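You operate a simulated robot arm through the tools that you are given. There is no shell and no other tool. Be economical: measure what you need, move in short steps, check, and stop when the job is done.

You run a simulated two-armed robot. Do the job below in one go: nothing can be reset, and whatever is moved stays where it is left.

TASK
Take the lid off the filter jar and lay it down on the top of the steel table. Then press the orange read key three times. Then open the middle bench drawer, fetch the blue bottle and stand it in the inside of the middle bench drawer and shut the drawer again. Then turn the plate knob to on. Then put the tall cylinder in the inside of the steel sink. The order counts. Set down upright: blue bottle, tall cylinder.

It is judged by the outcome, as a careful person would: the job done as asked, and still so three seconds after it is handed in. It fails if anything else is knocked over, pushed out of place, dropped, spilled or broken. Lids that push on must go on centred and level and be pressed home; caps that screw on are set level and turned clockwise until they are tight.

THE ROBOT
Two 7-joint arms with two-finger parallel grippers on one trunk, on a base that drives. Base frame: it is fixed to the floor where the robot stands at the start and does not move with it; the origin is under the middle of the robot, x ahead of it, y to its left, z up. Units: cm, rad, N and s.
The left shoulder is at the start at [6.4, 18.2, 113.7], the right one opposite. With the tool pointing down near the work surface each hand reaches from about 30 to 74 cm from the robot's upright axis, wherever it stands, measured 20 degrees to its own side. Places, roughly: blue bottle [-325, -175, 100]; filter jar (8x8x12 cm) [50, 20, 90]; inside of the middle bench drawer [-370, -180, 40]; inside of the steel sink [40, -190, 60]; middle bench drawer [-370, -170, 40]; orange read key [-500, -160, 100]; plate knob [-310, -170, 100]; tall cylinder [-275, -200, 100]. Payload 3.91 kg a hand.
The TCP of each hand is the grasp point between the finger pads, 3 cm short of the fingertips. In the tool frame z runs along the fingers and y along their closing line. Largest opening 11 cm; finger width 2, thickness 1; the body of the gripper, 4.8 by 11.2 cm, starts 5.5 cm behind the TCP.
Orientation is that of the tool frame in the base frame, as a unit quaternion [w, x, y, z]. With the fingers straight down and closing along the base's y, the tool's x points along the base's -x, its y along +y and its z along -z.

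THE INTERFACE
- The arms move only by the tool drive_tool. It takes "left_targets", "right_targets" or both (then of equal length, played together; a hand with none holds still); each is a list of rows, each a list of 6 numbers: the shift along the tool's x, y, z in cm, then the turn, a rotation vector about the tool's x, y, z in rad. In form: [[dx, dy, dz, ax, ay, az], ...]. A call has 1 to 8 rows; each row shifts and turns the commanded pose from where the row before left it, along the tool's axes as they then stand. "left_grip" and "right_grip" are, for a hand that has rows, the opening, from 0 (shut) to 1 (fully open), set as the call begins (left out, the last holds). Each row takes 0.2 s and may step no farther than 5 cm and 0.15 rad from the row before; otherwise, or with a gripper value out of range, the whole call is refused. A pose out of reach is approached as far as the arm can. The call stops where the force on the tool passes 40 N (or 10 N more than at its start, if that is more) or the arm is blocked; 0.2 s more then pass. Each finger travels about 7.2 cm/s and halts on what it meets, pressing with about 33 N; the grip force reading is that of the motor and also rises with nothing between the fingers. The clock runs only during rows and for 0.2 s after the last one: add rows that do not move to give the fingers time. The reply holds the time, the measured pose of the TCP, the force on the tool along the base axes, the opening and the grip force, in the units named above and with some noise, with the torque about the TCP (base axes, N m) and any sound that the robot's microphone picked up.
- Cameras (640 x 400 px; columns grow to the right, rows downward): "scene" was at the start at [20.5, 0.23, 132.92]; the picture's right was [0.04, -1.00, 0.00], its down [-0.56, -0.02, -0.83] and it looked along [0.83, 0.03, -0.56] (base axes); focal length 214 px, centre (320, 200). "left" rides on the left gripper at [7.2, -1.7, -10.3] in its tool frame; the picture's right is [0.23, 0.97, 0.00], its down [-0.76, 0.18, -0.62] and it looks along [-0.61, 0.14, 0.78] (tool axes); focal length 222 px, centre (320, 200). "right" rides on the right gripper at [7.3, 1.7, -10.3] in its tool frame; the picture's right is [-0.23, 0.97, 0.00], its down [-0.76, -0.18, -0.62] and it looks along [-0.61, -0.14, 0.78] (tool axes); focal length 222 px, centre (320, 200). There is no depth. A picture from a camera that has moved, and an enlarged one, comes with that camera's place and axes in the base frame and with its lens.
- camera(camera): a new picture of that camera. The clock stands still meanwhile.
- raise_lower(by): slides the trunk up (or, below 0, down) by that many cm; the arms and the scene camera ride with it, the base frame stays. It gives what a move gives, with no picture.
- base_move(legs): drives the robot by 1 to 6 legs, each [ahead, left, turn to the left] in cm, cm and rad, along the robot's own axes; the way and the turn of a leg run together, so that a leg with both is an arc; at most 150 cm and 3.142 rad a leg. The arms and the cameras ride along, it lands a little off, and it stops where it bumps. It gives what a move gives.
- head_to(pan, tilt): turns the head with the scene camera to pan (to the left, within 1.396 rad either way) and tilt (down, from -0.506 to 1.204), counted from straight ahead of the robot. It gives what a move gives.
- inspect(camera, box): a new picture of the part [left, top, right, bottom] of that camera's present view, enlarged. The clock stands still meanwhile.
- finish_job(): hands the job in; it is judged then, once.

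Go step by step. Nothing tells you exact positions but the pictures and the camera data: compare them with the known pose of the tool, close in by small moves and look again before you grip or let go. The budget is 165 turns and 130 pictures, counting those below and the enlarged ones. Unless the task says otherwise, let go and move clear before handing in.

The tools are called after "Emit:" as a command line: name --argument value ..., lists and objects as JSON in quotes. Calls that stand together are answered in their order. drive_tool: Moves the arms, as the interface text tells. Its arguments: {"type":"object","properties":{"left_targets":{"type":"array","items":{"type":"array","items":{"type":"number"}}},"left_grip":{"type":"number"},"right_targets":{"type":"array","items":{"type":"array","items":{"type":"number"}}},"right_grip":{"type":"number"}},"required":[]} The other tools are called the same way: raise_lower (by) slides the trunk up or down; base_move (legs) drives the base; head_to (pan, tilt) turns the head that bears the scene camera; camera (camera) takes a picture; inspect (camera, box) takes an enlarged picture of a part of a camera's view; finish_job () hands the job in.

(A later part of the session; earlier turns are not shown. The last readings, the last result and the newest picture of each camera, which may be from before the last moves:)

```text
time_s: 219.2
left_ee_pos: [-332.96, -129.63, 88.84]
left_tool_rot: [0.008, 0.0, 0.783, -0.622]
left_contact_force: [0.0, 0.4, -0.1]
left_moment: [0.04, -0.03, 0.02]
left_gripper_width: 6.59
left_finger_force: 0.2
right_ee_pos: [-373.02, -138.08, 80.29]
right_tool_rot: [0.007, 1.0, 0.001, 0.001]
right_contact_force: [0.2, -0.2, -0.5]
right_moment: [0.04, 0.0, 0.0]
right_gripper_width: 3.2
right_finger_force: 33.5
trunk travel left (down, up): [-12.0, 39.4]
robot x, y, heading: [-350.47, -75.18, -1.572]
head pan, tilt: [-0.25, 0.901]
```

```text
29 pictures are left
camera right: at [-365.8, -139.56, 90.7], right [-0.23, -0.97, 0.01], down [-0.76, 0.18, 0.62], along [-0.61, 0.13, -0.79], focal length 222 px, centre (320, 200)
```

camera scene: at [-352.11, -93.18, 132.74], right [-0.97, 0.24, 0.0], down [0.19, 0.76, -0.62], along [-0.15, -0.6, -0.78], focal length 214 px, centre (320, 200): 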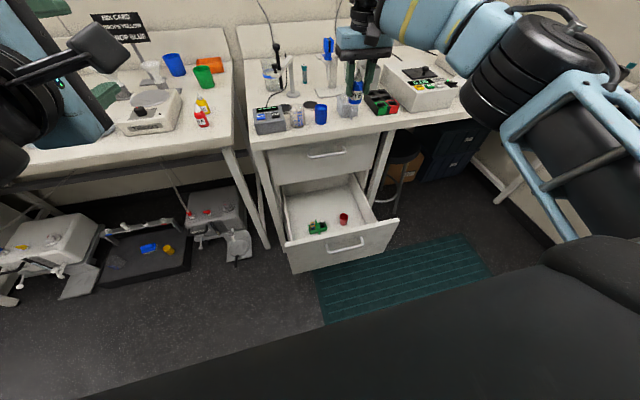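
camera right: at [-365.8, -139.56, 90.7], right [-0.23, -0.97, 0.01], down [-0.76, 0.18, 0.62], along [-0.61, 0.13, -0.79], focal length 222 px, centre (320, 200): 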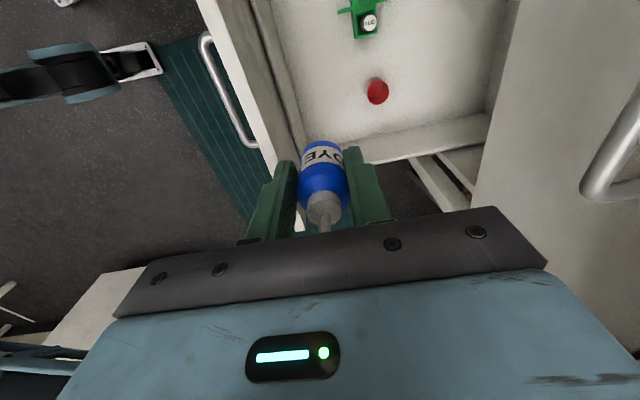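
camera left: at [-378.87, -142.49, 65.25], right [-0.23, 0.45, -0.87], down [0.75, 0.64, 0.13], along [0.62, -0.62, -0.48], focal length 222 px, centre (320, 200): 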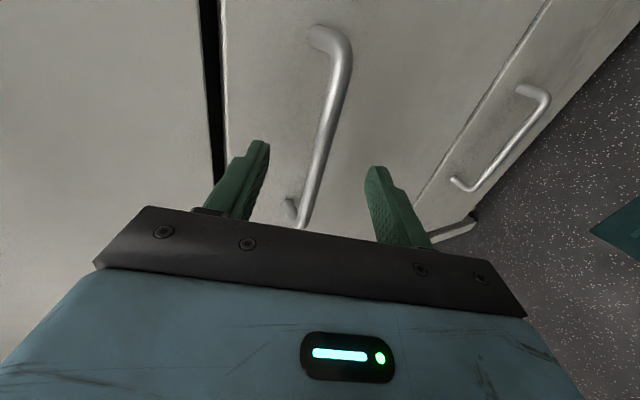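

The hand is now rolled with its camera clear of the panel. Clear spot: [-373, -139.5]. I'll lower the bottle into the drawer.

Emit:
drive_tool --right_targets '[[0, 0.7, 4, 0, 0, 0], [0, 0.7, 4, 0, 0, 0], [0, 0, 4, 0, 0, 0], [0, 0, 4, 0, 0, 0], [0, 0, 4, 0, 0, 0]]'

Emit:
raise_lower --by -9

Emit:
camera --camera "right"

```text
time_s: 220.4
left_ee_pos: [-333.05, -129.49, 88.78]
left_tool_rot: [0.006, 0.0, 0.782, -0.623]
left_contact_force: [0.4, -0.3, -0.8]
left_moment: [-0.01, 0.01, 0.0]
left_gripper_width: 6.58
left_finger_force: 0.1
right_ee_pos: [-372.91, -139.55, 59.98]
right_tool_rot: [0.007, 1.0, 0.002, 0.001]
right_contact_force: [0.1, 0.2, -0.7]
right_moment: [0.0, 0.02, 0.0]
right_gripper_width: 3.17
right_finger_force: 33.1
trunk travel left (down, up): [-12.0, 39.4]
robot x, y, heading: [-350.41, -75.45, -1.567]
head pan, tilt: [-0.25, 0.901]
```

```text
time_s: 221.6
left_ee_pos: [-333.01, -132.04, 77.38]
left_tool_rot: [0.006, -0.001, 0.801, -0.599]
left_contact_force: [-0.1, 1.1, -0.9]
left_moment: [0.01, 0.02, 0.02]
left_gripper_width: 6.61
left_finger_force: 0.0
right_ee_pos: [-372.89, -139.8, 51.87]
right_tool_rot: [0.012, 1.0, 0.0, 0.001]
right_contact_force: [0.0, 0.0, 0.1]
right_moment: [0.0, -0.01, -0.01]
right_gripper_width: 3.18
right_finger_force: 32.9
trunk travel left (down, up): [-3.0, 48.4]
robot x, y, heading: [-350.61, -75.13, -1.568]
head pan, tilt: [-0.25, 0.901]
```

```text
28 pictures are left
camera right: at [-365.74, -141.2, 62.28], right [-0.23, -0.97, 0.02], down [-0.76, 0.19, 0.62], along [-0.61, 0.12, -0.79], focal length 222 px, centre (320, 200)
```

right: 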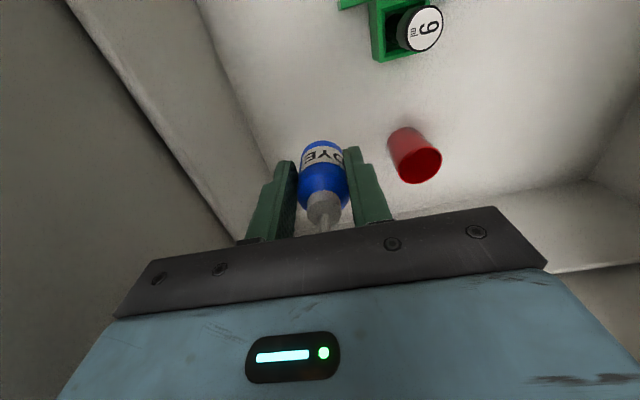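

Emit:
drive_tool --right_targets '[[0, 0, 3, 0, 0, 0], [0, 0, 3, 0, 0, 0], [0, 0, 2, 0, 0, 0]]'

Emit:
drive_tool --right_targets '[[0, 0, 0.6, 0, 0, 0], [0, 0, 0.6, 0, 0, 0]]'

Emit:
camera --camera "right"

```text
time_s: 222.6
left_ee_pos: [-332.76, -132.01, 77.22]
left_tool_rot: [0.006, -0.003, 0.801, -0.599]
left_contact_force: [0.5, -0.4, -0.1]
left_moment: [-0.01, 0.0, -0.02]
left_gripper_width: 6.62
left_finger_force: 0.0
right_ee_pos: [-372.42, -144.34, 51.93]
right_tool_rot: [0.09, 0.996, -0.004, 0.015]
right_contact_force: [0.0, -0.2, 0.2]
right_moment: [0.02, 0.0, 0.02]
right_gripper_width: 3.18
right_finger_force: 33.1
trunk travel left (down, up): [-3.0, 48.4]
robot x, y, heading: [-350.81, -75.6, -1.567]
head pan, tilt: [-0.25, 0.901]
stopped in row 3 (right hand): the arm was blocked; the commanded pose is now the measured one
```

```text
time_s: 223.4
left_ee_pos: [-332.8, -131.95, 77.25]
left_tool_rot: [0.006, -0.002, 0.801, -0.598]
left_contact_force: [0.4, -0.5, 0.8]
left_moment: [0.02, 0.01, 0.03]
left_gripper_width: 6.59
left_finger_force: 0.1
right_ee_pos: [-372.28, -145.18, 52.13]
right_tool_rot: [0.103, 0.994, -0.004, 0.02]
right_contact_force: [0.8, 0.3, -1.2]
right_moment: [0.01, -0.03, 0.0]
right_gripper_width: 3.2
right_finger_force: 33.3
trunk travel left (down, up): [-3.0, 48.4]
robot x, y, heading: [-350.2, -75.57, -1.567]
head pan, tilt: [-0.25, 0.901]
stopped in row 2 (right hand): the arm was blocked; the commanded pose is now the measured one
```

```text
27 pictures are left
camera right: at [-365.54, -144.8, 62.9], right [-0.24, -0.95, 0.19], down [-0.78, 0.3, 0.54], along [-0.57, -0.02, -0.82], focal length 222 px, centre (320, 200)
```

right: 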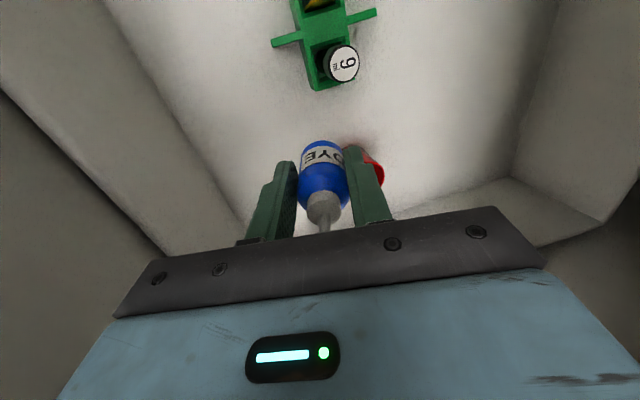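

Part of the arm met the drawer front because the trunk is so low. I'll straighten the hand and raise the trunk to reach down more steeply from closer in.

Emit:
drive_tool --right_targets '[[0, -1, -1.5, 0.07, 0, 0], [0, -2, -1.5, 0.07, 0, 0], [0, -2.5, -1, 0.067, 0, 0], [0, 0, 0, 0, 0, 0]]'

Emit:
raise_lower --by 19

```text
time_s: 224.4
left_ee_pos: [-333.3, -132.27, 77.14]
left_tool_rot: [0.006, -0.001, 0.802, -0.598]
left_contact_force: [1.1, 0.3, 0.2]
left_moment: [0.0, 0.0, -0.01]
left_gripper_width: 6.61
left_finger_force: 0.1
right_ee_pos: [-372.89, -138.95, 54.42]
right_tool_rot: [-0.01, 1.0, -0.005, 0.018]
right_contact_force: [0.4, -0.3, -0.8]
right_moment: [0.02, 0.0, 0.03]
right_gripper_width: 3.17
right_finger_force: 32.8
trunk travel left (down, up): [-3.0, 48.4]
robot x, y, heading: [-350.74, -75.52, -1.571]
head pan, tilt: [-0.25, 0.901]
```

```text
time_s: 226.5
left_ee_pos: [-333.07, -132.23, 96.18]
left_tool_rot: [0.006, -0.001, 0.801, -0.598]
left_contact_force: [-0.3, -0.9, 0.0]
left_moment: [-0.02, -0.03, -0.01]
left_gripper_width: 6.6
left_finger_force: 0.0
right_ee_pos: [-372.71, -139.04, 73.42]
right_tool_rot: [-0.009, 1.0, -0.004, 0.018]
right_contact_force: [-1.0, -0.4, -0.9]
right_moment: [0.06, -0.03, 0.0]
right_gripper_width: 3.19
right_finger_force: 32.9
trunk travel left (down, up): [-22.0, 29.4]
robot x, y, heading: [-350.75, -75.32, -1.569]
head pan, tilt: [-0.25, 0.901]
```

Emit:
drive_tool --right_targets '[[0, 0, 4, 0, 0, 0], [0, 0, 4, 0, 0, 0], [0, 0, 4, 0, 0, 0], [0, 0, 4, 0, 0, 0], [0, 0, 4, 0, 0, 0]]'

Emit:
camera --camera "scene"

```text
time_s: 227.7
left_ee_pos: [-333.14, -132.23, 96.19]
left_tool_rot: [0.006, -0.001, 0.802, -0.597]
left_contact_force: [0.0, -0.2, 0.1]
left_moment: [0.01, -0.04, -0.01]
left_gripper_width: 6.58
left_finger_force: 0.0
right_ee_pos: [-372.08, -138.67, 53.61]
right_tool_rot: [-0.009, 1.0, -0.004, 0.018]
right_contact_force: [-0.1, 0.7, -0.4]
right_moment: [0.02, -0.03, 0.01]
right_gripper_width: 3.17
right_finger_force: 32.7
trunk travel left (down, up): [-22.0, 29.4]
robot x, y, heading: [-350.62, -74.84, -1.574]
head pan, tilt: [-0.25, 0.901]
```

```text
26 pictures are left
camera scene: at [-352.13, -99.69, 111.66], right [-0.97, 0.24, 0.0], down [0.19, 0.76, -0.62], along [-0.15, -0.6, -0.78], focal length 214 px, centre (320, 200)
```

scene: 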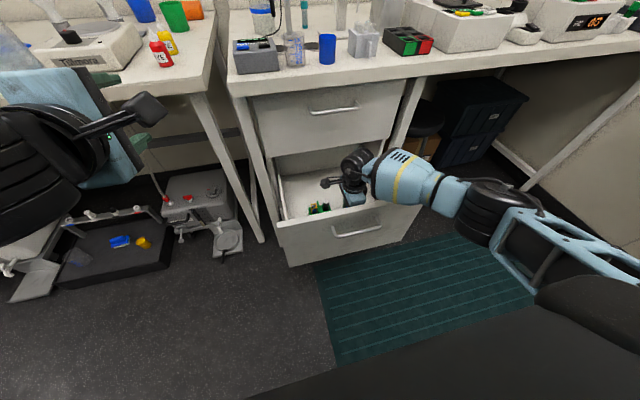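

Good, still upright at z 53.6. To keep the forearm above the drawer sides I'll raise the trunk a bit more and lower with the arm.

Emit:
raise_lower --by 9

Emit:
drive_tool --right_targets '[[0, 0.2, 4, 0, 0, 0], [0, 0.2, 4, 0, 0, 0], [0, 0.2, 4, 0, 0, 0], [0, 0, 4, 0, 0, 0]]'

```text
time_s: 228.9
left_ee_pos: [-333.07, -132.29, 105.08]
left_tool_rot: [0.006, 0.0, 0.802, -0.597]
left_contact_force: [-0.6, -0.1, -0.2]
left_moment: [0.01, -0.01, 0.01]
left_gripper_width: 6.61
left_finger_force: 0.0
right_ee_pos: [-372.02, -138.75, 62.52]
right_tool_rot: [-0.01, 1.0, -0.005, 0.02]
right_contact_force: [-0.2, -1.4, 0.1]
right_moment: [0.01, -0.01, -0.01]
right_gripper_width: 3.19
right_finger_force: 33.4
trunk travel left (down, up): [-31.0, 20.4]
robot x, y, heading: [-350.77, -75.47, -1.573]
head pan, tilt: [-0.25, 0.901]
```

```text
time_s: 229.9
left_ee_pos: [-333.16, -132.13, 105.22]
left_tool_rot: [0.007, -0.001, 0.802, -0.597]
left_contact_force: [-0.3, -0.2, 0.4]
left_moment: [0.03, -0.01, 0.04]
left_gripper_width: 6.59
left_finger_force: 0.0
right_ee_pos: [-371.92, -136.19, 49.83]
right_tool_rot: [-0.008, 1.0, -0.004, 0.02]
right_contact_force: [-0.3, 0.2, -0.2]
right_moment: [-0.01, 0.01, 0.0]
right_gripper_width: 3.17
right_finger_force: 32.7
right hand out of reach, approached as far as the arm can: row 3, 4
trunk travel left (down, up): [-31.0, 20.4]
robot x, y, heading: [-350.64, -75.06, -1.57]
head pan, tilt: [-0.25, 0.901]
```

It is at the edge of its reach; I'll nudge the base 4 cm forward and continue down.

Emit:
base_move --legs '[[4, 0, 0]]'

Emit:
drive_tool --right_targets '[[0, 0, 2, 0, 0, 0], [0, 0, 2, 0, 0, 0], [0, 0, 1.5, 0, 0, 0]]'

Emit:
camera --camera "right"

```text
time_s: 230.8
left_ee_pos: [-332.96, -136.22, 105.08]
left_tool_rot: [0.006, -0.002, 0.802, -0.597]
left_contact_force: [0.4, -1.5, -0.3]
left_moment: [-0.01, -0.01, 0.0]
left_gripper_width: 6.59
left_finger_force: 0.0
right_ee_pos: [-371.8, -140.11, 49.87]
right_tool_rot: [-0.01, 1.0, -0.004, 0.018]
right_contact_force: [0.0, 1.2, -0.8]
right_moment: [0.0, 0.01, -0.01]
right_gripper_width: 3.19
right_finger_force: 33.4
trunk travel left (down, up): [-31.0, 20.4]
robot x, y, heading: [-350.53, -79.17, -1.565]
head pan, tilt: [-0.25, 0.901]
```

```text
time_s: 231.6
left_ee_pos: [-333.04, -136.13, 105.3]
left_tool_rot: [0.007, -0.001, 0.802, -0.597]
left_contact_force: [0.9, 0.2, 0.3]
left_moment: [0.0, 0.0, 0.0]
left_gripper_width: 6.6
left_finger_force: 0.1
right_ee_pos: [-371.77, -137.16, 46.07]
right_tool_rot: [-0.008, 1.0, -0.005, 0.019]
right_contact_force: [-0.2, 0.1, 0.0]
right_moment: [0.04, 0.02, 0.01]
right_gripper_width: 3.15
right_finger_force: 33.4
right hand out of reach, approached as far as the arm can: row 1, 2, 3
trunk travel left (down, up): [-31.0, 20.4]
robot x, y, heading: [-350.51, -79.53, -1.57]
head pan, tilt: [-0.25, 0.901]
```

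```text
25 pictures are left
camera right: at [-364.94, -139.11, 56.68], right [-0.23, -0.97, -0.03], down [-0.78, 0.17, 0.6], along [-0.58, 0.16, -0.8], focal length 222 px, centre (320, 200)
```

right: 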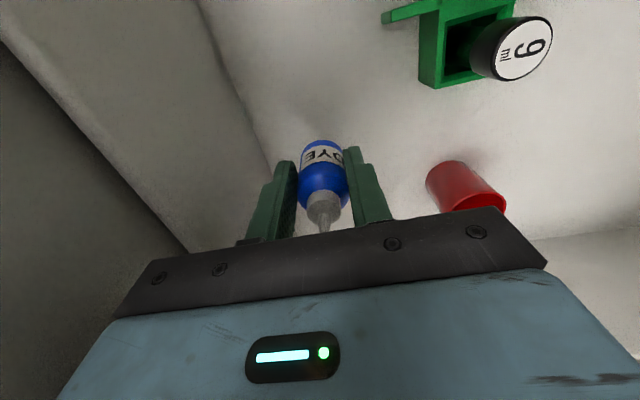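

Emit:
base_move --legs '[[3, 0, 0]]'

Emit:
raise_lower --by -3.5

Emit:
inspect --camera "right" --box '[220, 80, 420, 240]'

```text
time_s: 232.4
left_ee_pos: [-333.02, -139.21, 105.13]
left_tool_rot: [0.006, -0.001, 0.802, -0.597]
left_contact_force: [-0.5, -0.5, 0.0]
left_moment: [-0.04, -0.01, 0.0]
left_gripper_width: 6.57
left_finger_force: 0.1
right_ee_pos: [-371.75, -140.13, 46.0]
right_tool_rot: [-0.008, 1.0, -0.005, 0.019]
right_contact_force: [0.1, -0.4, -0.2]
right_moment: [-0.01, 0.01, 0.01]
right_gripper_width: 3.17
right_finger_force: 32.9
trunk travel left (down, up): [-31.0, 20.4]
robot x, y, heading: [-350.64, -82.56, -1.57]
head pan, tilt: [-0.25, 0.901]
```

```text
time_s: 233.2
left_ee_pos: [-332.95, -138.86, 101.98]
left_tool_rot: [0.007, -0.002, 0.801, -0.599]
left_contact_force: [0.5, -0.1, 0.0]
left_moment: [-0.03, 0.02, 0.0]
left_gripper_width: 6.61
left_finger_force: 0.0
right_ee_pos: [-371.84, -139.96, 42.34]
right_tool_rot: [-0.011, 1.0, -0.004, 0.017]
right_contact_force: [-1.4, 0.2, 29.2]
right_moment: [0.03, 0.67, -0.02]
right_gripper_width: 3.22
right_finger_force: 32.7
trunk travel left (down, up): [-27.5, 23.9]
robot x, y, heading: [-350.08, -82.44, -1.563]
head pan, tilt: [-0.25, 0.901]
```

```text
2.50 times, centred on (320, 160) of right
camera zoom: at [-365.03, -142.06, 53.02], right [-0.23, -0.97, -0.03], down [-0.78, 0.17, 0.6], along [-0.58, 0.16, -0.8], focal length 555 px, centre (320, 300)
```

zoom: 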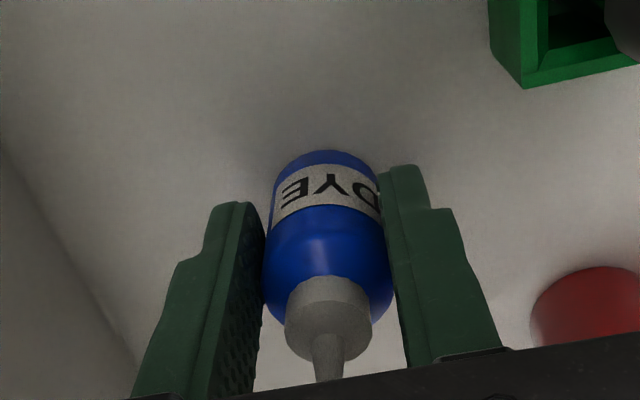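

The bottle is touching the drawer floor. I'll ease the pressure, open the fingers gently, and rise.

Emit:
drive_tool --right_targets '[[0, 0, -0.3, 0, 0, 0], [0, 0, -0.3, 0, 0, 0], [0, 0, 0, 0, 0, 0]]'

Emit:
drive_tool --right_targets '[[0, 0, 0, 0, 0, 0], [0, 0, 0, 0, 0, 0], [0, 0, 0, 0, 0, 0]]' --right_grip 0.5

Emit:
inspect --camera "right" --box '[220, 80, 420, 240]'

```text
time_s: 234.0
left_ee_pos: [-333.02, -139.01, 101.75]
left_tool_rot: [0.006, -0.001, 0.802, -0.598]
left_contact_force: [0.5, -0.3, 0.0]
left_moment: [0.01, 0.03, -0.03]
left_gripper_width: 6.6
left_finger_force: 0.1
right_ee_pos: [-371.75, -139.97, 42.37]
right_tool_rot: [-0.015, 1.0, -0.004, 0.018]
right_contact_force: [-2.7, 0.8, 5.9]
right_moment: [0.02, 0.22, -0.04]
right_gripper_width: 3.18
right_finger_force: 33.0
right hand out of reach, approached as far as the arm can: row 2
trunk travel left (down, up): [-27.5, 23.9]
robot x, y, heading: [-350.52, -82.32, -1.57]
head pan, tilt: [-0.25, 0.901]
```

```text
time_s: 234.8
left_ee_pos: [-333.0, -139.05, 101.78]
left_tool_rot: [0.006, 0.0, 0.802, -0.598]
left_contact_force: [0.7, 0.4, 0.3]
left_moment: [0.03, 0.01, 0.02]
left_gripper_width: 6.58
left_finger_force: 0.1
right_ee_pos: [-371.7, -140.07, 42.45]
right_tool_rot: [-0.015, 1.0, -0.003, 0.019]
right_contact_force: [0.1, -0.7, 0.0]
right_moment: [-0.02, -0.03, 0.01]
right_gripper_width: 5.5
right_finger_force: 0.1
trunk travel left (down, up): [-27.5, 23.9]
robot x, y, heading: [-350.67, -82.06, -1.569]
head pan, tilt: [-0.25, 0.901]
```

```text
2.50 times, centred on (320, 160) of right
camera zoom: at [-364.96, -142.26, 53.09], right [-0.23, -0.97, -0.04], down [-0.78, 0.17, 0.6], along [-0.58, 0.17, -0.8], focal length 555 px, centre (320, 300)
```

zoom: 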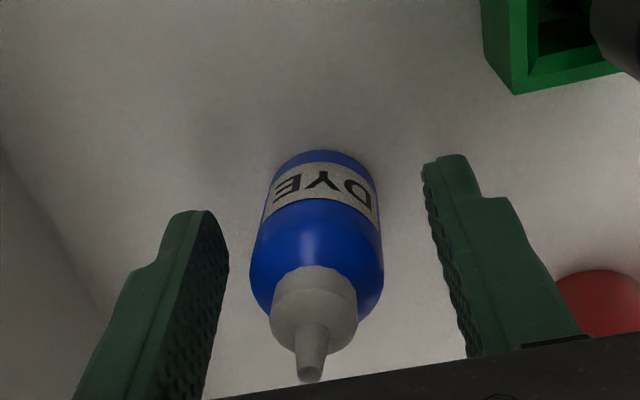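

The blue bottle stands upright in the drawer. I'll raise the hand out over the front panel and back off.

Emit:
raise_lower --by 20

Emit:
drive_tool --right_targets '[[0, 0, -4, 0, 0, 0], [0, 0, -4, 0, 0, 0], [0, 0, -2, 0, 0, 0]]'

Emit:
camera --camera "right"

```text
time_s: 237.0
left_ee_pos: [-333.19, -138.77, 122.46]
left_tool_rot: [0.007, 0.001, 0.798, -0.602]
left_contact_force: [-0.3, 0.3, -0.5]
left_moment: [-0.03, 0.01, -0.02]
left_gripper_width: 6.6
left_finger_force: 0.0
right_ee_pos: [-371.88, -150.25, 80.01]
right_tool_rot: [0.13, 0.991, -0.001, 0.02]
right_contact_force: [-0.8, 16.5, -20.3]
right_moment: [0.83, 0.12, 0.13]
right_gripper_width: 4.47
right_finger_force: 0.1
trunk travel left (down, up): [-47.5, 3.9]
robot x, y, heading: [-350.54, -82.15, -1.569]
head pan, tilt: [-0.25, 0.901]
```

```text
time_s: 237.3
left_ee_pos: [-333.07, -138.85, 122.81]
left_tool_rot: [0.007, 0.001, 0.797, -0.604]
left_contact_force: [-0.8, -0.2, 0.1]
left_moment: [0.01, 0.0, -0.01]
left_gripper_width: 6.61
left_finger_force: 0.1
right_ee_pos: [-371.74, -149.78, 80.6]
right_tool_rot: [0.12, 0.993, -0.002, 0.018]
right_contact_force: [-0.4, 10.1, -14.4]
right_moment: [0.63, 0.14, 0.09]
right_gripper_width: 4.85
right_finger_force: 0.2
right hand out of reach, approached as far as the arm can: row 1
trunk travel left (down, up): [-47.5, 3.9]
robot x, y, heading: [-350.13, -82.34, -1.571]
head pan, tilt: [-0.25, 0.901]
stopped in row 1 (right hand): the force on the tool passed its limit at 53 N (the readings are from after the stop); the commanded pose is now the measured one
```

```text
22 pictures are left
camera right: at [-364.99, -149.1, 91.43], right [-0.24, -0.95, 0.22], down [-0.78, 0.32, 0.54], along [-0.58, -0.05, -0.81], focal length 222 px, centre (320, 200)
```

right: 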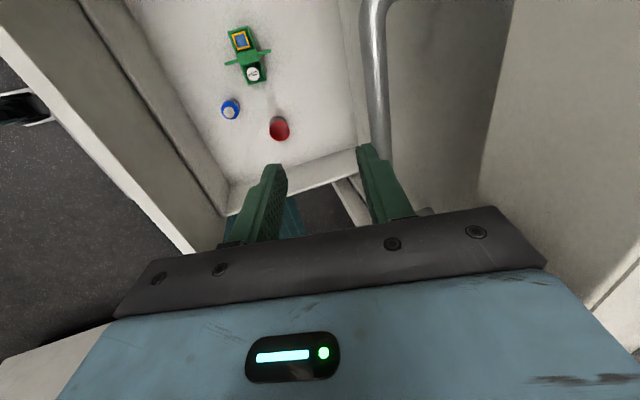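

The rising hand drifted under the bench edge; the bottle is still upright. I'll ease the hand down a little and pull straight back with the base.

Emit:
drive_tool --right_targets '[[0, -1, 1.5, 0, 0, 0], [0, -1, 1, 0, 0, 0]]'

Emit:
base_move --legs '[[-12, 0, 0]]'

```text
time_s: 237.9
left_ee_pos: [-332.91, -138.89, 122.62]
left_tool_rot: [0.008, 0.0, 0.798, -0.603]
left_contact_force: [0.3, 0.6, 0.6]
left_moment: [0.0, 0.02, 0.0]
left_gripper_width: 6.61
left_finger_force: 0.0
right_ee_pos: [-371.56, -149.22, 78.08]
right_tool_rot: [0.125, 0.992, -0.002, 0.018]
right_contact_force: [0.1, 0.0, 0.6]
right_moment: [0.02, -0.01, 0.05]
right_gripper_width: 5.5
right_finger_force: 0.0
trunk travel left (down, up): [-47.5, 3.9]
robot x, y, heading: [-350.63, -82.33, -1.565]
head pan, tilt: [-0.25, 0.901]
```

```text
time_s: 239.2
left_ee_pos: [-332.98, -126.93, 122.63]
left_tool_rot: [0.008, 0.0, 0.798, -0.603]
left_contact_force: [0.3, 0.3, 0.0]
left_moment: [0.01, 0.01, 0.01]
left_gripper_width: 6.58
left_finger_force: 0.0
right_ee_pos: [-371.49, -137.13, 78.03]
right_tool_rot: [0.124, 0.992, -0.001, 0.018]
right_contact_force: [-0.4, -0.7, 0.3]
right_moment: [-0.01, 0.02, -0.03]
right_gripper_width: 5.49
right_finger_force: 0.0
trunk travel left (down, up): [-47.5, 3.9]
robot x, y, heading: [-350.71, -70.31, -1.568]
head pan, tilt: [-0.25, 0.901]
```

Clear. Now I'll back off further, lower the closed right hand in front of the drawer, and push it shut with the base.

Emit:
base_move --legs '[[-24, 0, 0]]'

Emit:
drive_tool --right_targets '[[0, 0, 0, 0.12, 0, 0], [0, 0, 0, 0.12, 0, 0], [0, 0, 0, 0, 0, 0]]' --right_grip 0

Emit:
raise_lower --by -26

Emit:
camera --camera "scene"

```text
time_s: 240.9
left_ee_pos: [-332.89, -102.97, 122.67]
left_tool_rot: [0.009, -0.002, 0.797, -0.603]
left_contact_force: [-0.5, 0.4, 0.0]
left_moment: [0.0, 0.02, 0.0]
left_gripper_width: 6.59
left_finger_force: 0.0
right_ee_pos: [-371.34, -113.4, 78.14]
right_tool_rot: [0.123, 0.992, 0.001, 0.019]
right_contact_force: [0.1, -0.1, 0.5]
right_moment: [-0.01, 0.0, -0.02]
right_gripper_width: 5.48
right_finger_force: 0.1
trunk travel left (down, up): [-47.5, 3.9]
robot x, y, heading: [-350.63, -46.26, -1.562]
head pan, tilt: [-0.25, 0.901]
```

```text
time_s: 241.8
left_ee_pos: [-332.89, -103.07, 122.71]
left_tool_rot: [0.009, -0.003, 0.798, -0.603]
left_contact_force: [-0.8, -1.5, 0.5]
left_moment: [0.0, -0.04, 0.01]
left_gripper_width: 6.61
left_finger_force: 0.0
right_ee_pos: [-371.74, -109.61, 78.73]
right_tool_rot: [0.003, 1.0, 0.003, 0.019]
right_contact_force: [0.1, 0.1, 0.4]
right_moment: [-0.02, 0.0, 0.0]
right_gripper_width: 0.0
right_finger_force: 32.6
right hand out of reach, approached as far as the arm can: row 1, 2
trunk travel left (down, up): [-47.5, 3.9]
robot x, y, heading: [-350.54, -46.5, -1.564]
head pan, tilt: [-0.25, 0.901]
```

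```text
time_s: 244.4
left_ee_pos: [-332.95, -102.91, 96.69]
left_tool_rot: [0.01, -0.002, 0.798, -0.603]
left_contact_force: [0.6, 0.1, 0.2]
left_moment: [0.01, 0.03, 0.03]
left_gripper_width: 6.63
left_finger_force: 0.0
right_ee_pos: [-371.75, -95.76, 33.57]
right_tool_rot: [-0.183, 0.983, 0.0, 0.018]
right_contact_force: [-0.7, -0.1, 0.1]
right_moment: [-0.02, 0.01, -0.02]
right_gripper_width: 0.03
right_finger_force: 32.8
trunk travel left (down, up): [-21.5, 29.9]
robot x, y, heading: [-350.58, -46.69, -1.565]
head pan, tilt: [-0.25, 0.901]
```

```text
21 pictures are left
camera scene: at [-352.17, -70.99, 111.12], right [-0.97, 0.24, 0.0], down [0.19, 0.76, -0.62], along [-0.15, -0.6, -0.78], focal length 214 px, centre (320, 200)
```

scene: 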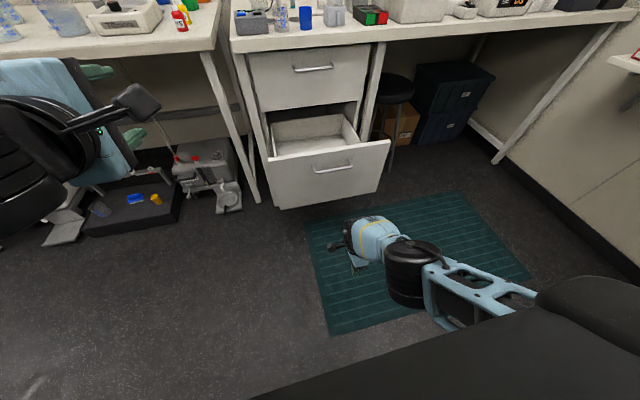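

The hand sits low in front of the drawer now. I'll straighten it and bring it to mid-panel height.

Emit:
drive_tool --right_targets '[[0, 0, -1, -0.14, 0, 0], [0, 0, -2, -0.14, 0, 0], [0, 0, -4, -0.14, 0, 0], [0, 0, -4, 0, 0, 0], [0, 0, -4, 0, 0, 0]]'

```text
time_s: 245.6
left_ee_pos: [-332.89, -102.9, 96.74]
left_tool_rot: [0.009, -0.003, 0.797, -0.603]
left_contact_force: [0.2, -0.4, -0.4]
left_moment: [0.01, 0.01, -0.01]
left_gripper_width: 6.61
left_finger_force: 0.0
right_ee_pos: [-371.36, -107.96, 37.36]
right_tool_rot: [0.025, 1.0, -0.004, 0.017]
right_contact_force: [0.8, 0.3, -0.3]
right_moment: [0.0, -0.03, 0.0]
right_gripper_width: 0.01
right_finger_force: 32.9
right hand out of reach, approached as far as the arm can: row 1, 2, 3, 4, 5
trunk travel left (down, up): [-21.5, 29.9]
robot x, y, heading: [-350.52, -46.65, -1.564]
head pan, tilt: [-0.25, 0.901]
```

Emit:
raise_lower --by 11

Emit:
base_move --legs '[[30, 0, 0]]'

Emit:
camera --camera "scene"

```text
time_s: 247.0
left_ee_pos: [-333.03, -103.16, 107.64]
left_tool_rot: [0.009, -0.003, 0.798, -0.602]
left_contact_force: [0.4, -0.3, -0.7]
left_moment: [0.0, 0.0, 0.02]
left_gripper_width: 6.6
left_finger_force: 0.0
right_ee_pos: [-371.51, -110.98, 52.65]
right_tool_rot: [0.069, 0.997, -0.004, 0.018]
right_contact_force: [0.0, 0.5, 0.3]
right_moment: [0.04, 0.0, 0.0]
right_gripper_width: 0.02
right_finger_force: 33.3
trunk travel left (down, up): [-32.5, 18.9]
robot x, y, heading: [-351.18, -46.36, -1.562]
head pan, tilt: [-0.25, 0.901]
```

```text
time_s: 249.1
left_ee_pos: [-332.32, -132.49, 107.72]
left_tool_rot: [0.01, -0.003, 0.798, -0.602]
left_contact_force: [0.1, -0.1, 0.3]
left_moment: [-0.01, -0.01, 0.03]
left_gripper_width: 6.59
left_finger_force: 0.0
right_ee_pos: [-370.77, -140.51, 52.67]
right_tool_rot: [0.069, 0.997, -0.001, 0.018]
right_contact_force: [-0.8, -0.3, 0.8]
right_moment: [0.01, 0.0, -0.01]
right_gripper_width: 0.01
right_finger_force: 33.0
trunk travel left (down, up): [-32.5, 18.9]
robot x, y, heading: [-351.02, -76.22, -1.559]
head pan, tilt: [-0.25, 0.901]
```

```text
20 pictures are left
camera scene: at [-351.82, -97.37, 122.4], right [-0.97, 0.24, 0.0], down [0.18, 0.76, -0.62], along [-0.15, -0.6, -0.78], focal length 214 px, centre (320, 200)
```

scene: 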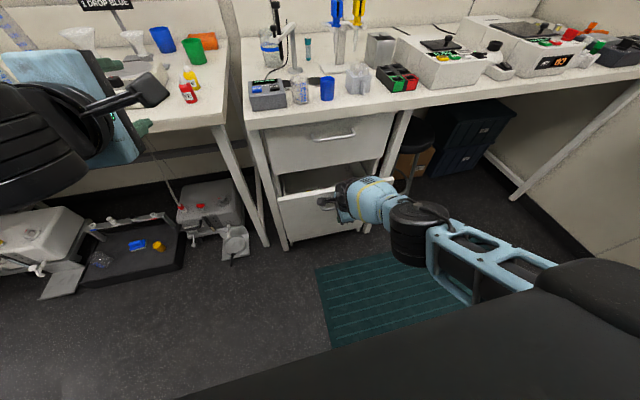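

The drawer is sliding shut. I'll continue in smaller steps.

Emit:
base_move --legs '[[6, 0, 0]]'

Emit:
base_move --legs '[[4, 0, 0]]'

Emit:
camera --camera "scene"

```text
time_s: 250.0
left_ee_pos: [-332.29, -138.47, 107.7]
left_tool_rot: [0.01, -0.002, 0.798, -0.603]
left_contact_force: [0.1, -0.6, -0.9]
left_moment: [0.01, 0.01, 0.02]
left_gripper_width: 6.59
left_finger_force: 0.0
right_ee_pos: [-370.81, -146.49, 52.62]
right_tool_rot: [0.069, 0.997, -0.002, 0.018]
right_contact_force: [-0.5, -0.3, -0.4]
right_moment: [0.02, -0.01, 0.01]
right_gripper_width: 0.01
right_finger_force: 33.0
trunk travel left (down, up): [-32.5, 18.9]
robot x, y, heading: [-350.38, -82.03, -1.563]
head pan, tilt: [-0.25, 0.901]
```

```text
time_s: 250.9
left_ee_pos: [-332.44, -142.29, 107.64]
left_tool_rot: [0.01, -0.002, 0.798, -0.602]
left_contact_force: [0.6, -1.3, -0.7]
left_moment: [0.0, 0.02, 0.02]
left_gripper_width: 6.59
left_finger_force: 0.1
right_ee_pos: [-370.8, -150.52, 52.65]
right_tool_rot: [0.068, 0.998, -0.003, 0.017]
right_contact_force: [-0.2, 0.1, 0.1]
right_moment: [0.0, -0.02, 0.0]
right_gripper_width: 0.0
right_finger_force: 32.9
trunk travel left (down, up): [-32.5, 18.9]
robot x, y, heading: [-350.62, -85.99, -1.563]
head pan, tilt: [-0.25, 0.901]
```

```text
19 pictures are left
camera scene: at [-351.73, -107.31, 122.39], right [-0.97, 0.24, 0.0], down [0.19, 0.76, -0.62], along [-0.15, -0.6, -0.78], focal length 214 px, centre (320, 200)
```

scene: 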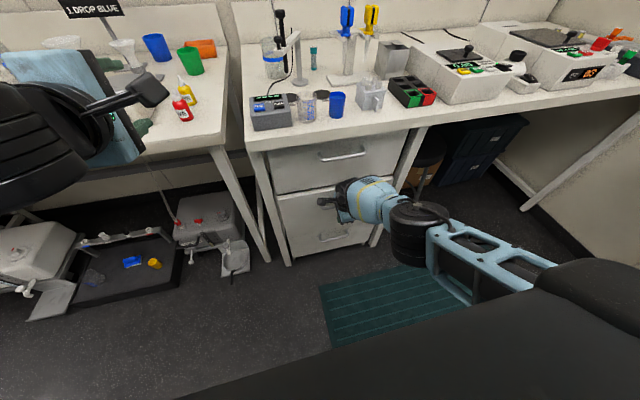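

Emit:
base_move --legs '[[2.5, 0, 0]]'

Emit:
inspect --camera "scene" --box '[240, 120, 420, 270]'

```text
time_s: 251.9
left_ee_pos: [-332.45, -144.95, 107.79]
left_tool_rot: [0.01, -0.003, 0.798, -0.603]
left_contact_force: [0.6, 1.3, -1.0]
left_moment: [-0.03, -0.02, -0.02]
left_gripper_width: 6.61
left_finger_force: 0.1
right_ee_pos: [-370.8, -152.93, 52.59]
right_tool_rot: [0.064, 0.998, -0.002, 0.018]
right_contact_force: [0.4, -0.2, 0.0]
right_moment: [0.0, -0.03, -0.03]
right_gripper_width: 0.02
right_finger_force: 33.0
trunk travel left (down, up): [-32.5, 18.9]
robot x, y, heading: [-350.29, -88.57, -1.564]
head pan, tilt: [-0.25, 0.901]
stopped in leg 1: the force on the tool passed its limit at 78 N (the readings are from after the stop); the commanded pose is now the measured one
```

```text
2.67 times, centred on (330, 195) of scene
camera zoom: at [-351.74, -109.78, 122.41], right [-0.97, 0.24, 0.0], down [0.19, 0.76, -0.62], along [-0.15, -0.6, -0.78], focal length 572 px, centre (293, 213)
```

zoom: 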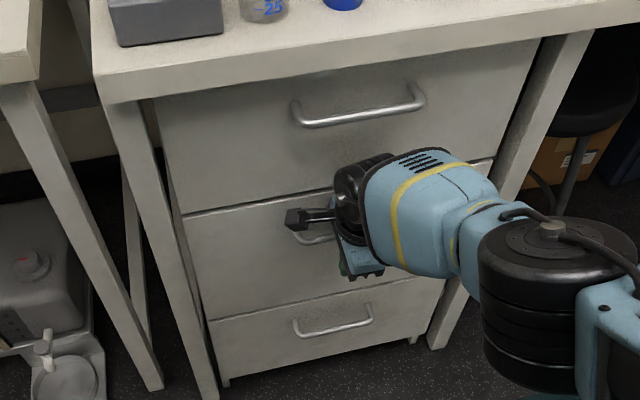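

The drawer is shut flush. I'll back off, raise the trunk and move left to look at the hotplate knob.

Emit:
base_move --legs '[[-30, 0, 0], [0, 52, 0]]'

Emit:
raise_lower --by 10

Emit:
head_to --pan -0.15 --tilt 0.5

Emit:
camera --camera "scene"

```text
time_s: 258.7
left_ee_pos: [-279.63, -114.84, 107.75]
left_tool_rot: [0.009, -0.002, 0.798, -0.603]
left_contact_force: [0.6, -0.1, 0.4]
left_moment: [0.03, -0.02, -0.01]
left_gripper_width: 6.58
left_finger_force: 0.0
right_ee_pos: [-318.0, -122.53, 52.73]
right_tool_rot: [0.064, 0.998, -0.003, 0.017]
right_contact_force: [0.3, -0.6, -0.8]
right_moment: [0.03, 0.02, 0.01]
right_gripper_width: 0.0
right_finger_force: 33.4
trunk travel left (down, up): [-32.5, 18.9]
robot x, y, heading: [-297.76, -58.37, -1.563]
head pan, tilt: [-0.25, 0.901]
```

```text
time_s: 260.0
left_ee_pos: [-279.63, -114.7, 117.51]
left_tool_rot: [0.01, -0.001, 0.798, -0.602]
left_contact_force: [-0.5, 0.2, 0.3]
left_moment: [-0.02, -0.04, 0.01]
left_gripper_width: 6.58
left_finger_force: 0.0
right_ee_pos: [-317.97, -127.08, 70.78]
right_tool_rot: [0.129, 0.991, -0.002, 0.017]
right_contact_force: [0.9, 0.5, -0.6]
right_moment: [0.05, 0.0, 0.04]
right_gripper_width: 0.0
right_finger_force: 32.7
trunk travel left (down, up): [-42.5, 8.9]
robot x, y, heading: [-297.54, -58.29, -1.56]
head pan, tilt: [-0.25, 0.901]
```

```text
time_s: 260.9
left_ee_pos: [-279.68, -114.69, 117.67]
left_tool_rot: [0.009, -0.002, 0.797, -0.604]
left_contact_force: [-0.3, -0.1, -0.7]
left_moment: [0.03, 0.0, 0.04]
left_gripper_width: 6.62
left_finger_force: 0.1
right_ee_pos: [-318.07, -126.98, 70.94]
right_tool_rot: [0.13, 0.991, -0.001, 0.018]
right_contact_force: [0.2, -0.6, 0.5]
right_moment: [-0.05, -0.03, 0.02]
right_gripper_width: 0.0
right_finger_force: 32.7
trunk travel left (down, up): [-42.5, 8.9]
robot x, y, heading: [-297.5, -58.13, -1.56]
head pan, tilt: [-0.15, 0.499]
```

```text
17 pictures are left
camera scene: at [-298.49, -77.5, 136.72], right [-0.99, 0.14, 0.0], down [0.07, 0.47, -0.88], along [-0.12, -0.87, -0.48], focal length 214 px, centre (320, 200)
```

scene: 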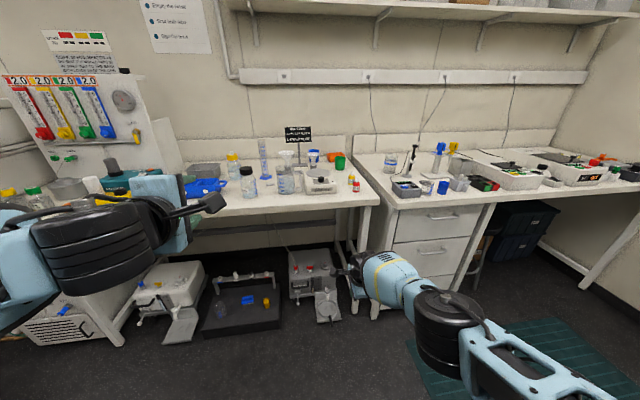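

Emit:
inspect --camera "scene" --box '[230, 130, 370, 220]'

```text
4.44 times, centred on (300, 175) of scene
camera zoom: at [-298.49, -77.5, 136.72], right [-0.99, 0.14, 0.0], down [0.07, 0.47, -0.88], along [-0.12, -0.87, -0.48], focal length 953 px, centre (409, 311)
```

zoom: 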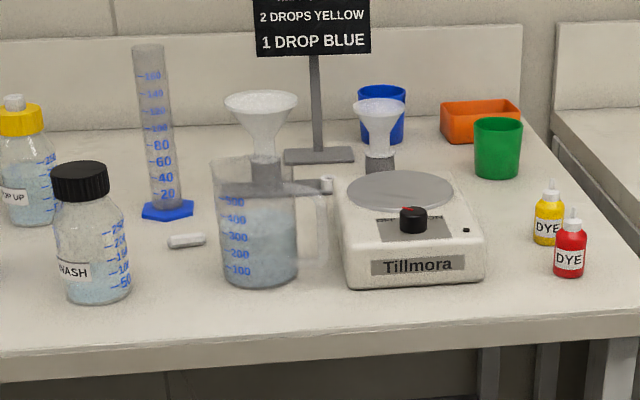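

The knob is at about [-312.5, -168.3, 98]. I'll straighten the right hand, raise it to working height and yaw it back so its camera faces me.

Emit:
drive_tool --right_targets '[[0, 0, -2, 0.13, 0, 0], [0, 0, -3, 0.13, 0, 0], [0, 0, -4.5, 0, 0, -0.14], [0, 0, -4.5, 0, 0, -0.14], [0, 0, -4.5, 0, 0, -0.14], [0, 0, -4.5, 0, 0, -0.14], [0, 0, -4.5, 0, 0, -0.14], [0, 0, -4.5, 0, 0, -0.14]]'

Emit:
drive_tool --right_targets '[[0, 0, -3, 0, 0, -0.145], [0, 0, -3, 0, 0, -0.145], [0, 0, -2, 0, 0, -0.145], [0, 0, 0, 0, 0, -0.145], [0, 0, 0, 0, 0, -0.14]]' --right_grip 0.5

```text
time_s: 262.7
left_ee_pos: [-279.73, -114.79, 117.61]
left_tool_rot: [0.009, -0.002, 0.798, -0.603]
left_contact_force: [0.1, -0.3, -0.3]
left_moment: [-0.02, -0.02, 0.02]
left_gripper_width: 6.56
left_finger_force: 0.1
right_ee_pos: [-319.3, -124.32, 102.61]
right_tool_rot: [0.006, 0.912, 0.409, 0.017]
right_contact_force: [0.5, 1.1, 0.3]
right_moment: [-0.01, 0.02, 0.02]
right_gripper_width: 0.0
right_finger_force: 32.6
right hand out of reach, approached as far as the arm can: row 1, 2
trunk travel left (down, up): [-42.5, 8.9]
robot x, y, heading: [-297.87, -58.52, -1.564]
head pan, tilt: [-0.15, 0.499]
```

```text
time_s: 263.9
left_ee_pos: [-279.64, -114.76, 117.75]
left_tool_rot: [0.009, -0.003, 0.798, -0.603]
left_contact_force: [-0.4, -0.2, -0.1]
left_moment: [0.02, -0.04, 0.0]
left_gripper_width: 6.6
left_finger_force: 0.0
right_ee_pos: [-319.58, -124.24, 110.67]
right_tool_rot: [0.013, 0.709, 0.705, 0.012]
right_contact_force: [0.3, -0.2, -0.2]
right_moment: [0.01, -0.04, 0.02]
right_gripper_width: 5.51
right_finger_force: 0.0
trunk travel left (down, up): [-42.5, 8.9]
robot x, y, heading: [-297.52, -58.12, -1.56]
head pan, tilt: [-0.15, 0.499]
```

Emit:
drive_tool --left_targets '[[0, -3, -2, 0, 0, 0], [0, -3, -2, 0, 0, 0]]' --right_targets '[[0, 3.5, 0, 0, 0, 0], [0, 3.5, 0, 0, 0, 0]]'

Emit:
base_move --legs '[[38, 0, 0]]'

Emit:
camera --camera "right"

```text
time_s: 264.5
left_ee_pos: [-279.75, -112.48, 124.45]
left_tool_rot: [0.009, -0.003, 0.798, -0.603]
left_contact_force: [-0.6, 0.2, 0.2]
left_moment: [-0.05, 0.0, 0.01]
left_gripper_width: 6.62
left_finger_force: 0.2
right_ee_pos: [-312.49, -124.48, 110.94]
right_tool_rot: [0.012, 0.71, 0.704, 0.012]
right_contact_force: [-0.7, 0.0, -0.2]
right_moment: [-0.02, 0.01, 0.0]
right_gripper_width: 5.49
right_finger_force: 0.1
trunk travel left (down, up): [-42.5, 8.9]
robot x, y, heading: [-297.45, -58.45, -1.558]
head pan, tilt: [-0.15, 0.499]
```

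```text
time_s: 266.9
left_ee_pos: [-279.49, -151.1, 124.37]
left_tool_rot: [0.009, -0.002, 0.797, -0.604]
left_contact_force: [-0.1, 0.1, -0.1]
left_moment: [0.01, -0.03, -0.02]
left_gripper_width: 6.6
left_finger_force: 0.0
right_ee_pos: [-312.14, -162.83, 110.81]
right_tool_rot: [0.013, 0.71, 0.704, 0.013]
right_contact_force: [0.2, 0.5, -0.2]
right_moment: [0.01, 0.0, 0.0]
right_gripper_width: 5.51
right_finger_force: 0.1
trunk travel left (down, up): [-42.5, 8.9]
robot x, y, heading: [-297.57, -96.68, -1.565]
head pan, tilt: [-0.15, 0.499]
```

```text
15 pictures are left
camera right: at [-310.91, -155.82, 121.33], right [0.97, -0.24, 0.03], down [-0.21, -0.76, 0.62], along [-0.12, -0.61, -0.79], focal length 222 px, centre (320, 200)
```

right: 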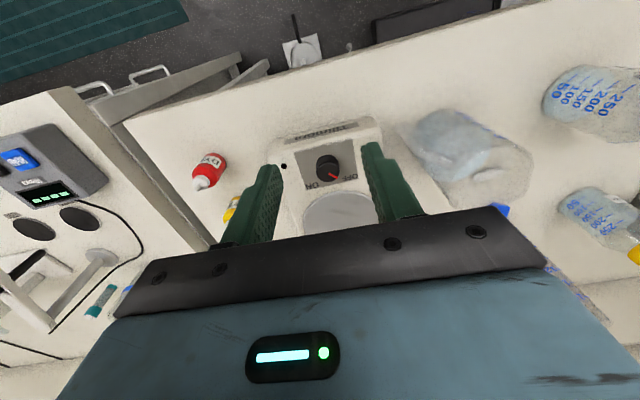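

Emit:
inspect --camera "right" --box '[280, 130, 380, 200]'

```text
5.71 times, centred on (330, 165) of right
camera zoom: at [-310.91, -155.82, 121.33], right [0.97, -0.24, 0.03], down [-0.21, -0.76, 0.62], along [-0.12, -0.61, -0.79], focal length 1269 px, centre (263, 400)
```

zoom: 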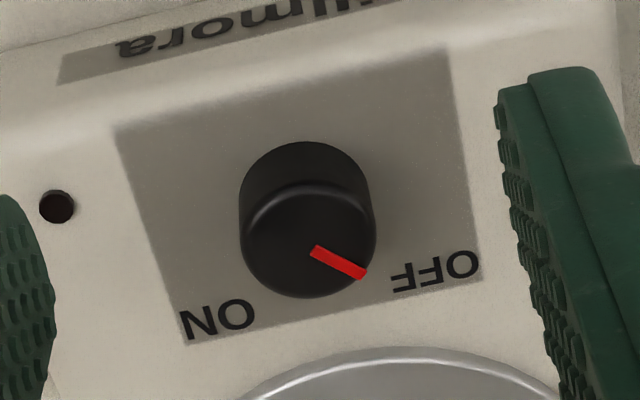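

The knob's red mark is at OFF and ON lies clockwise, about 80–90° round. I'll move over the knob, pre-turn the wrist counter-clockwise and start down.

Emit:
drive_tool --right_targets '[[-3.2, -0.15, 0, 0, 0, 0], [-3.2, -0.1, 0, 0, 0, 0], [0, 0, 0, 0, 0, -0.145], [0, 0, 0, 0, 0, -0.12], [0, 0, 3, 0, 0, 0], [0, 0, 3, 0, 0, 0]]'

Emit:
camera --camera "right"

```text
time_s: 268.3
left_ee_pos: [-279.45, -151.21, 124.37]
left_tool_rot: [0.009, -0.001, 0.797, -0.603]
left_contact_force: [0.5, 0.4, -0.4]
left_moment: [-0.01, 0.0, -0.03]
left_gripper_width: 6.6
left_finger_force: 0.0
right_ee_pos: [-313.89, -164.57, 104.07]
right_tool_rot: [0.014, 0.61, 0.792, 0.012]
right_contact_force: [0.5, -0.4, 0.1]
right_moment: [-0.04, 0.0, 0.0]
right_gripper_width: 5.49
right_finger_force: 0.1
right hand out of reach, approached as far as the arm can: row 1, 2, 4
trunk travel left (down, up): [-42.5, 8.9]
robot x, y, heading: [-296.93, -96.59, -1.561]
head pan, tilt: [-0.15, 0.499]
```

```text
13 pictures are left
camera right: at [-314.49, -157.08, 114.46], right [1.0, 0.03, 0.04], down [0.0, -0.78, 0.62], along [0.05, -0.62, -0.78], focal length 222 px, centre (320, 200)
```

right: 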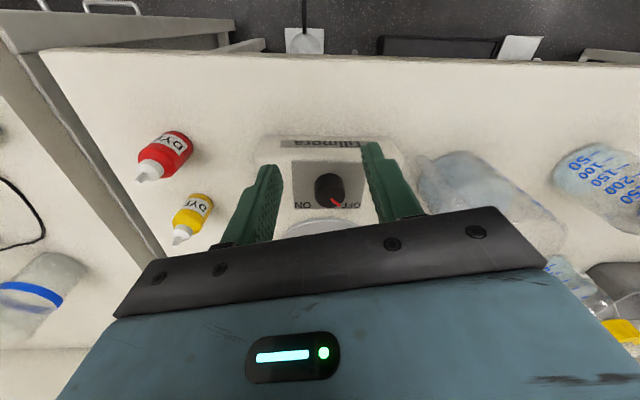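

Emit:
base_move --legs '[[6, 0, 0]]'

Emit:
drive_tool --right_targets '[[0, 0, 0, 0, 0, 0]]'

```text
time_s: 269.3
left_ee_pos: [-279.45, -157.16, 124.35]
left_tool_rot: [0.009, -0.002, 0.797, -0.603]
left_contact_force: [0.3, -0.2, -0.7]
left_moment: [-0.01, -0.01, -0.02]
left_gripper_width: 6.59
left_finger_force: 0.0
right_ee_pos: [-313.81, -170.39, 104.1]
right_tool_rot: [0.014, 0.61, 0.792, 0.011]
right_contact_force: [-0.8, -0.9, 0.0]
right_moment: [-0.01, 0.01, 0.01]
right_gripper_width: 5.51
right_finger_force: 0.1
trunk travel left (down, up): [-42.5, 8.9]
robot x, y, heading: [-297.23, -102.75, -1.565]
head pan, tilt: [-0.15, 0.499]
```

```text
time_s: 269.7
left_ee_pos: [-279.44, -157.01, 124.43]
left_tool_rot: [0.009, -0.002, 0.798, -0.603]
left_contact_force: [-0.4, 0.2, -0.2]
left_moment: [-0.01, 0.0, 0.0]
left_gripper_width: 6.6
left_finger_force: 0.2
right_ee_pos: [-313.74, -170.27, 104.22]
right_tool_rot: [0.014, 0.612, 0.791, 0.011]
right_contact_force: [0.5, 0.1, 0.2]
right_moment: [0.01, -0.01, 0.0]
right_gripper_width: 5.5
right_finger_force: 0.0
trunk travel left (down, up): [-42.5, 8.9]
robot x, y, heading: [-297.24, -102.93, -1.561]
head pan, tilt: [-0.15, 0.499]
```

Emit:
drive_tool --right_targets '[[1.03, 1.55, 0, 0, 0, 0], [0, 0, 2, 0, 0, 0], [0, 0, 1.5, 0, 0, 0], [0, 0, 0, 0, 0, 0]]'

Emit:
inspect --camera "right" --box '[220, 120, 420, 245]'

```text
time_s: 270.7
left_ee_pos: [-279.57, -157.0, 124.42]
left_tool_rot: [0.009, -0.003, 0.797, -0.603]
left_contact_force: [-0.4, -0.1, 0.5]
left_moment: [-0.02, 0.0, 0.0]
left_gripper_width: 6.59
left_finger_force: 0.0
right_ee_pos: [-312.39, -168.99, 100.77]
right_tool_rot: [0.014, 0.612, 0.791, 0.012]
right_contact_force: [-0.7, -0.2, 0.0]
right_moment: [-0.02, 0.03, -0.03]
right_gripper_width: 5.48
right_finger_force: 0.1
trunk travel left (down, up): [-42.5, 8.9]
robot x, y, heading: [-297.04, -103.14, -1.558]
head pan, tilt: [-0.15, 0.499]
```

```text
3.20 times, centred on (320, 182) of right
camera zoom: at [-313.07, -161.55, 111.1], right [1.0, 0.03, 0.04], down [0.0, -0.78, 0.62], along [0.04, -0.62, -0.78], focal length 711 px, centre (320, 256)
```

zoom: 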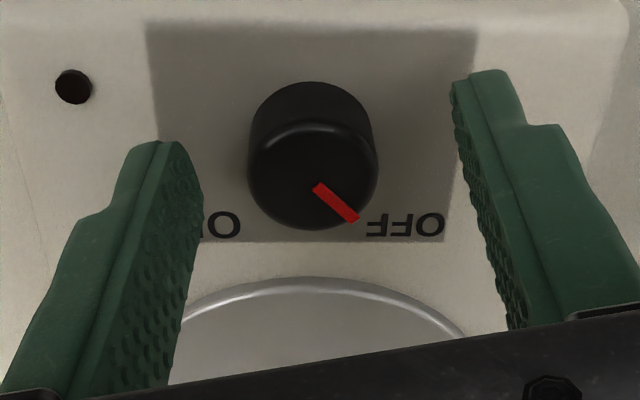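

The knob's top is at z≈98, so I'll go 1 cm lower, then close on it.

Emit:
drive_tool --right_targets '[[-0.26, -0.15, 0.5, 0, 0, 0], [0, 0, 0.5, 0, 0, 0], [0, 0, 0, 0, 0, 0]]'

Emit:
drive_tool --right_targets '[[0, 0, 0, 0, 0, 0], [0, 0, 0, 0, 0, 0], [0, 0, 0, 0, 0, 0], [0, 0, 0, 0, 0, 0]]' --right_grip 0

```text
time_s: 271.5
left_ee_pos: [-279.52, -157.12, 124.38]
left_tool_rot: [0.009, -0.002, 0.797, -0.603]
left_contact_force: [0.0, -0.2, -0.3]
left_moment: [-0.03, 0.02, 0.01]
left_gripper_width: 6.62
left_finger_force: 0.1
right_ee_pos: [-312.36, -169.33, 99.7]
right_tool_rot: [0.014, 0.611, 0.792, 0.011]
right_contact_force: [-0.2, -0.4, -0.4]
right_moment: [0.0, 0.01, 0.03]
right_gripper_width: 5.5
right_finger_force: 0.1
trunk travel left (down, up): [-42.5, 8.9]
robot x, y, heading: [-297.31, -102.43, -1.565]
head pan, tilt: [-0.15, 0.499]
```

```text
time_s: 272.5
left_ee_pos: [-279.7, -157.17, 124.39]
left_tool_rot: [0.01, -0.002, 0.798, -0.603]
left_contact_force: [0.8, 0.2, 0.1]
left_moment: [-0.05, -0.03, -0.02]
left_gripper_width: 6.59
left_finger_force: 0.1
right_ee_pos: [-312.7, -169.39, 99.6]
right_tool_rot: [0.014, 0.612, 0.791, 0.011]
right_contact_force: [-11.1, -3.9, 1.9]
right_moment: [-0.12, 0.73, -0.07]
right_gripper_width: 2.9
right_finger_force: 45.0
trunk travel left (down, up): [-42.5, 8.9]
robot x, y, heading: [-296.8, -102.85, -1.56]
head pan, tilt: [-0.15, 0.499]
```

Gripped at 2.9 cm. I'll relax the side load and turn clockwise.

Emit:
drive_tool --right_targets '[[0.05, -0.3, 0, 0, 0, 0], [0, 0, 0, 0, 0, 0.14], [0, 0, 0, 0, 0, 0.14], [0, 0, 0, 0, 0, 0.14], [0, 0, 0, 0, 0, 0.14], [0, 0, 0, 0, 0, 0.14], [0, 0, 0, 0, 0, 0.14]]'

Emit:
inspect --camera "right" --box '[220, 120, 420, 245]'

```text
time_s: 274.1
left_ee_pos: [-279.03, -157.25, 124.23]
left_tool_rot: [0.009, -0.002, 0.798, -0.602]
left_contact_force: [-0.9, 0.8, -1.2]
left_moment: [-0.02, 0.0, 0.03]
left_gripper_width: 6.64
left_finger_force: 0.0
right_ee_pos: [-312.1, -169.48, 99.65]
right_tool_rot: [0.01, 0.879, 0.476, 0.017]
right_contact_force: [26.5, -8.6, -2.3]
right_moment: [-0.84, -0.08, 0.21]
right_gripper_width: 2.9
right_finger_force: 45.2
trunk travel left (down, up): [-42.5, 8.9]
robot x, y, heading: [-297.03, -103.14, -1.569]
head pan, tilt: [-0.15, 0.499]
```

```text
3.20 times, centred on (320, 182) of right
camera zoom: at [-307.21, -164.34, 110.27], right [0.69, -0.72, 0.03], down [-0.59, -0.54, 0.6], along [-0.42, -0.43, -0.8], focal length 711 px, centre (320, 256)
```

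zoom: 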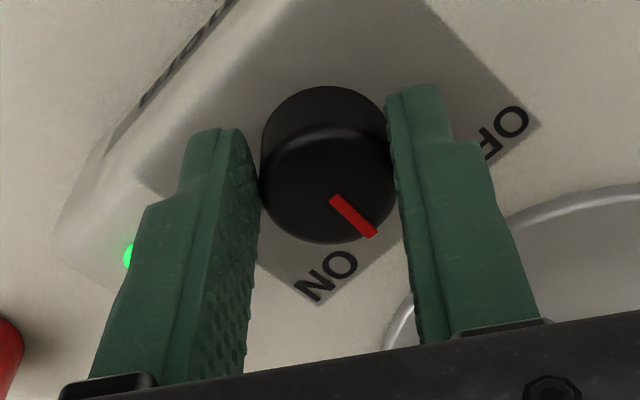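

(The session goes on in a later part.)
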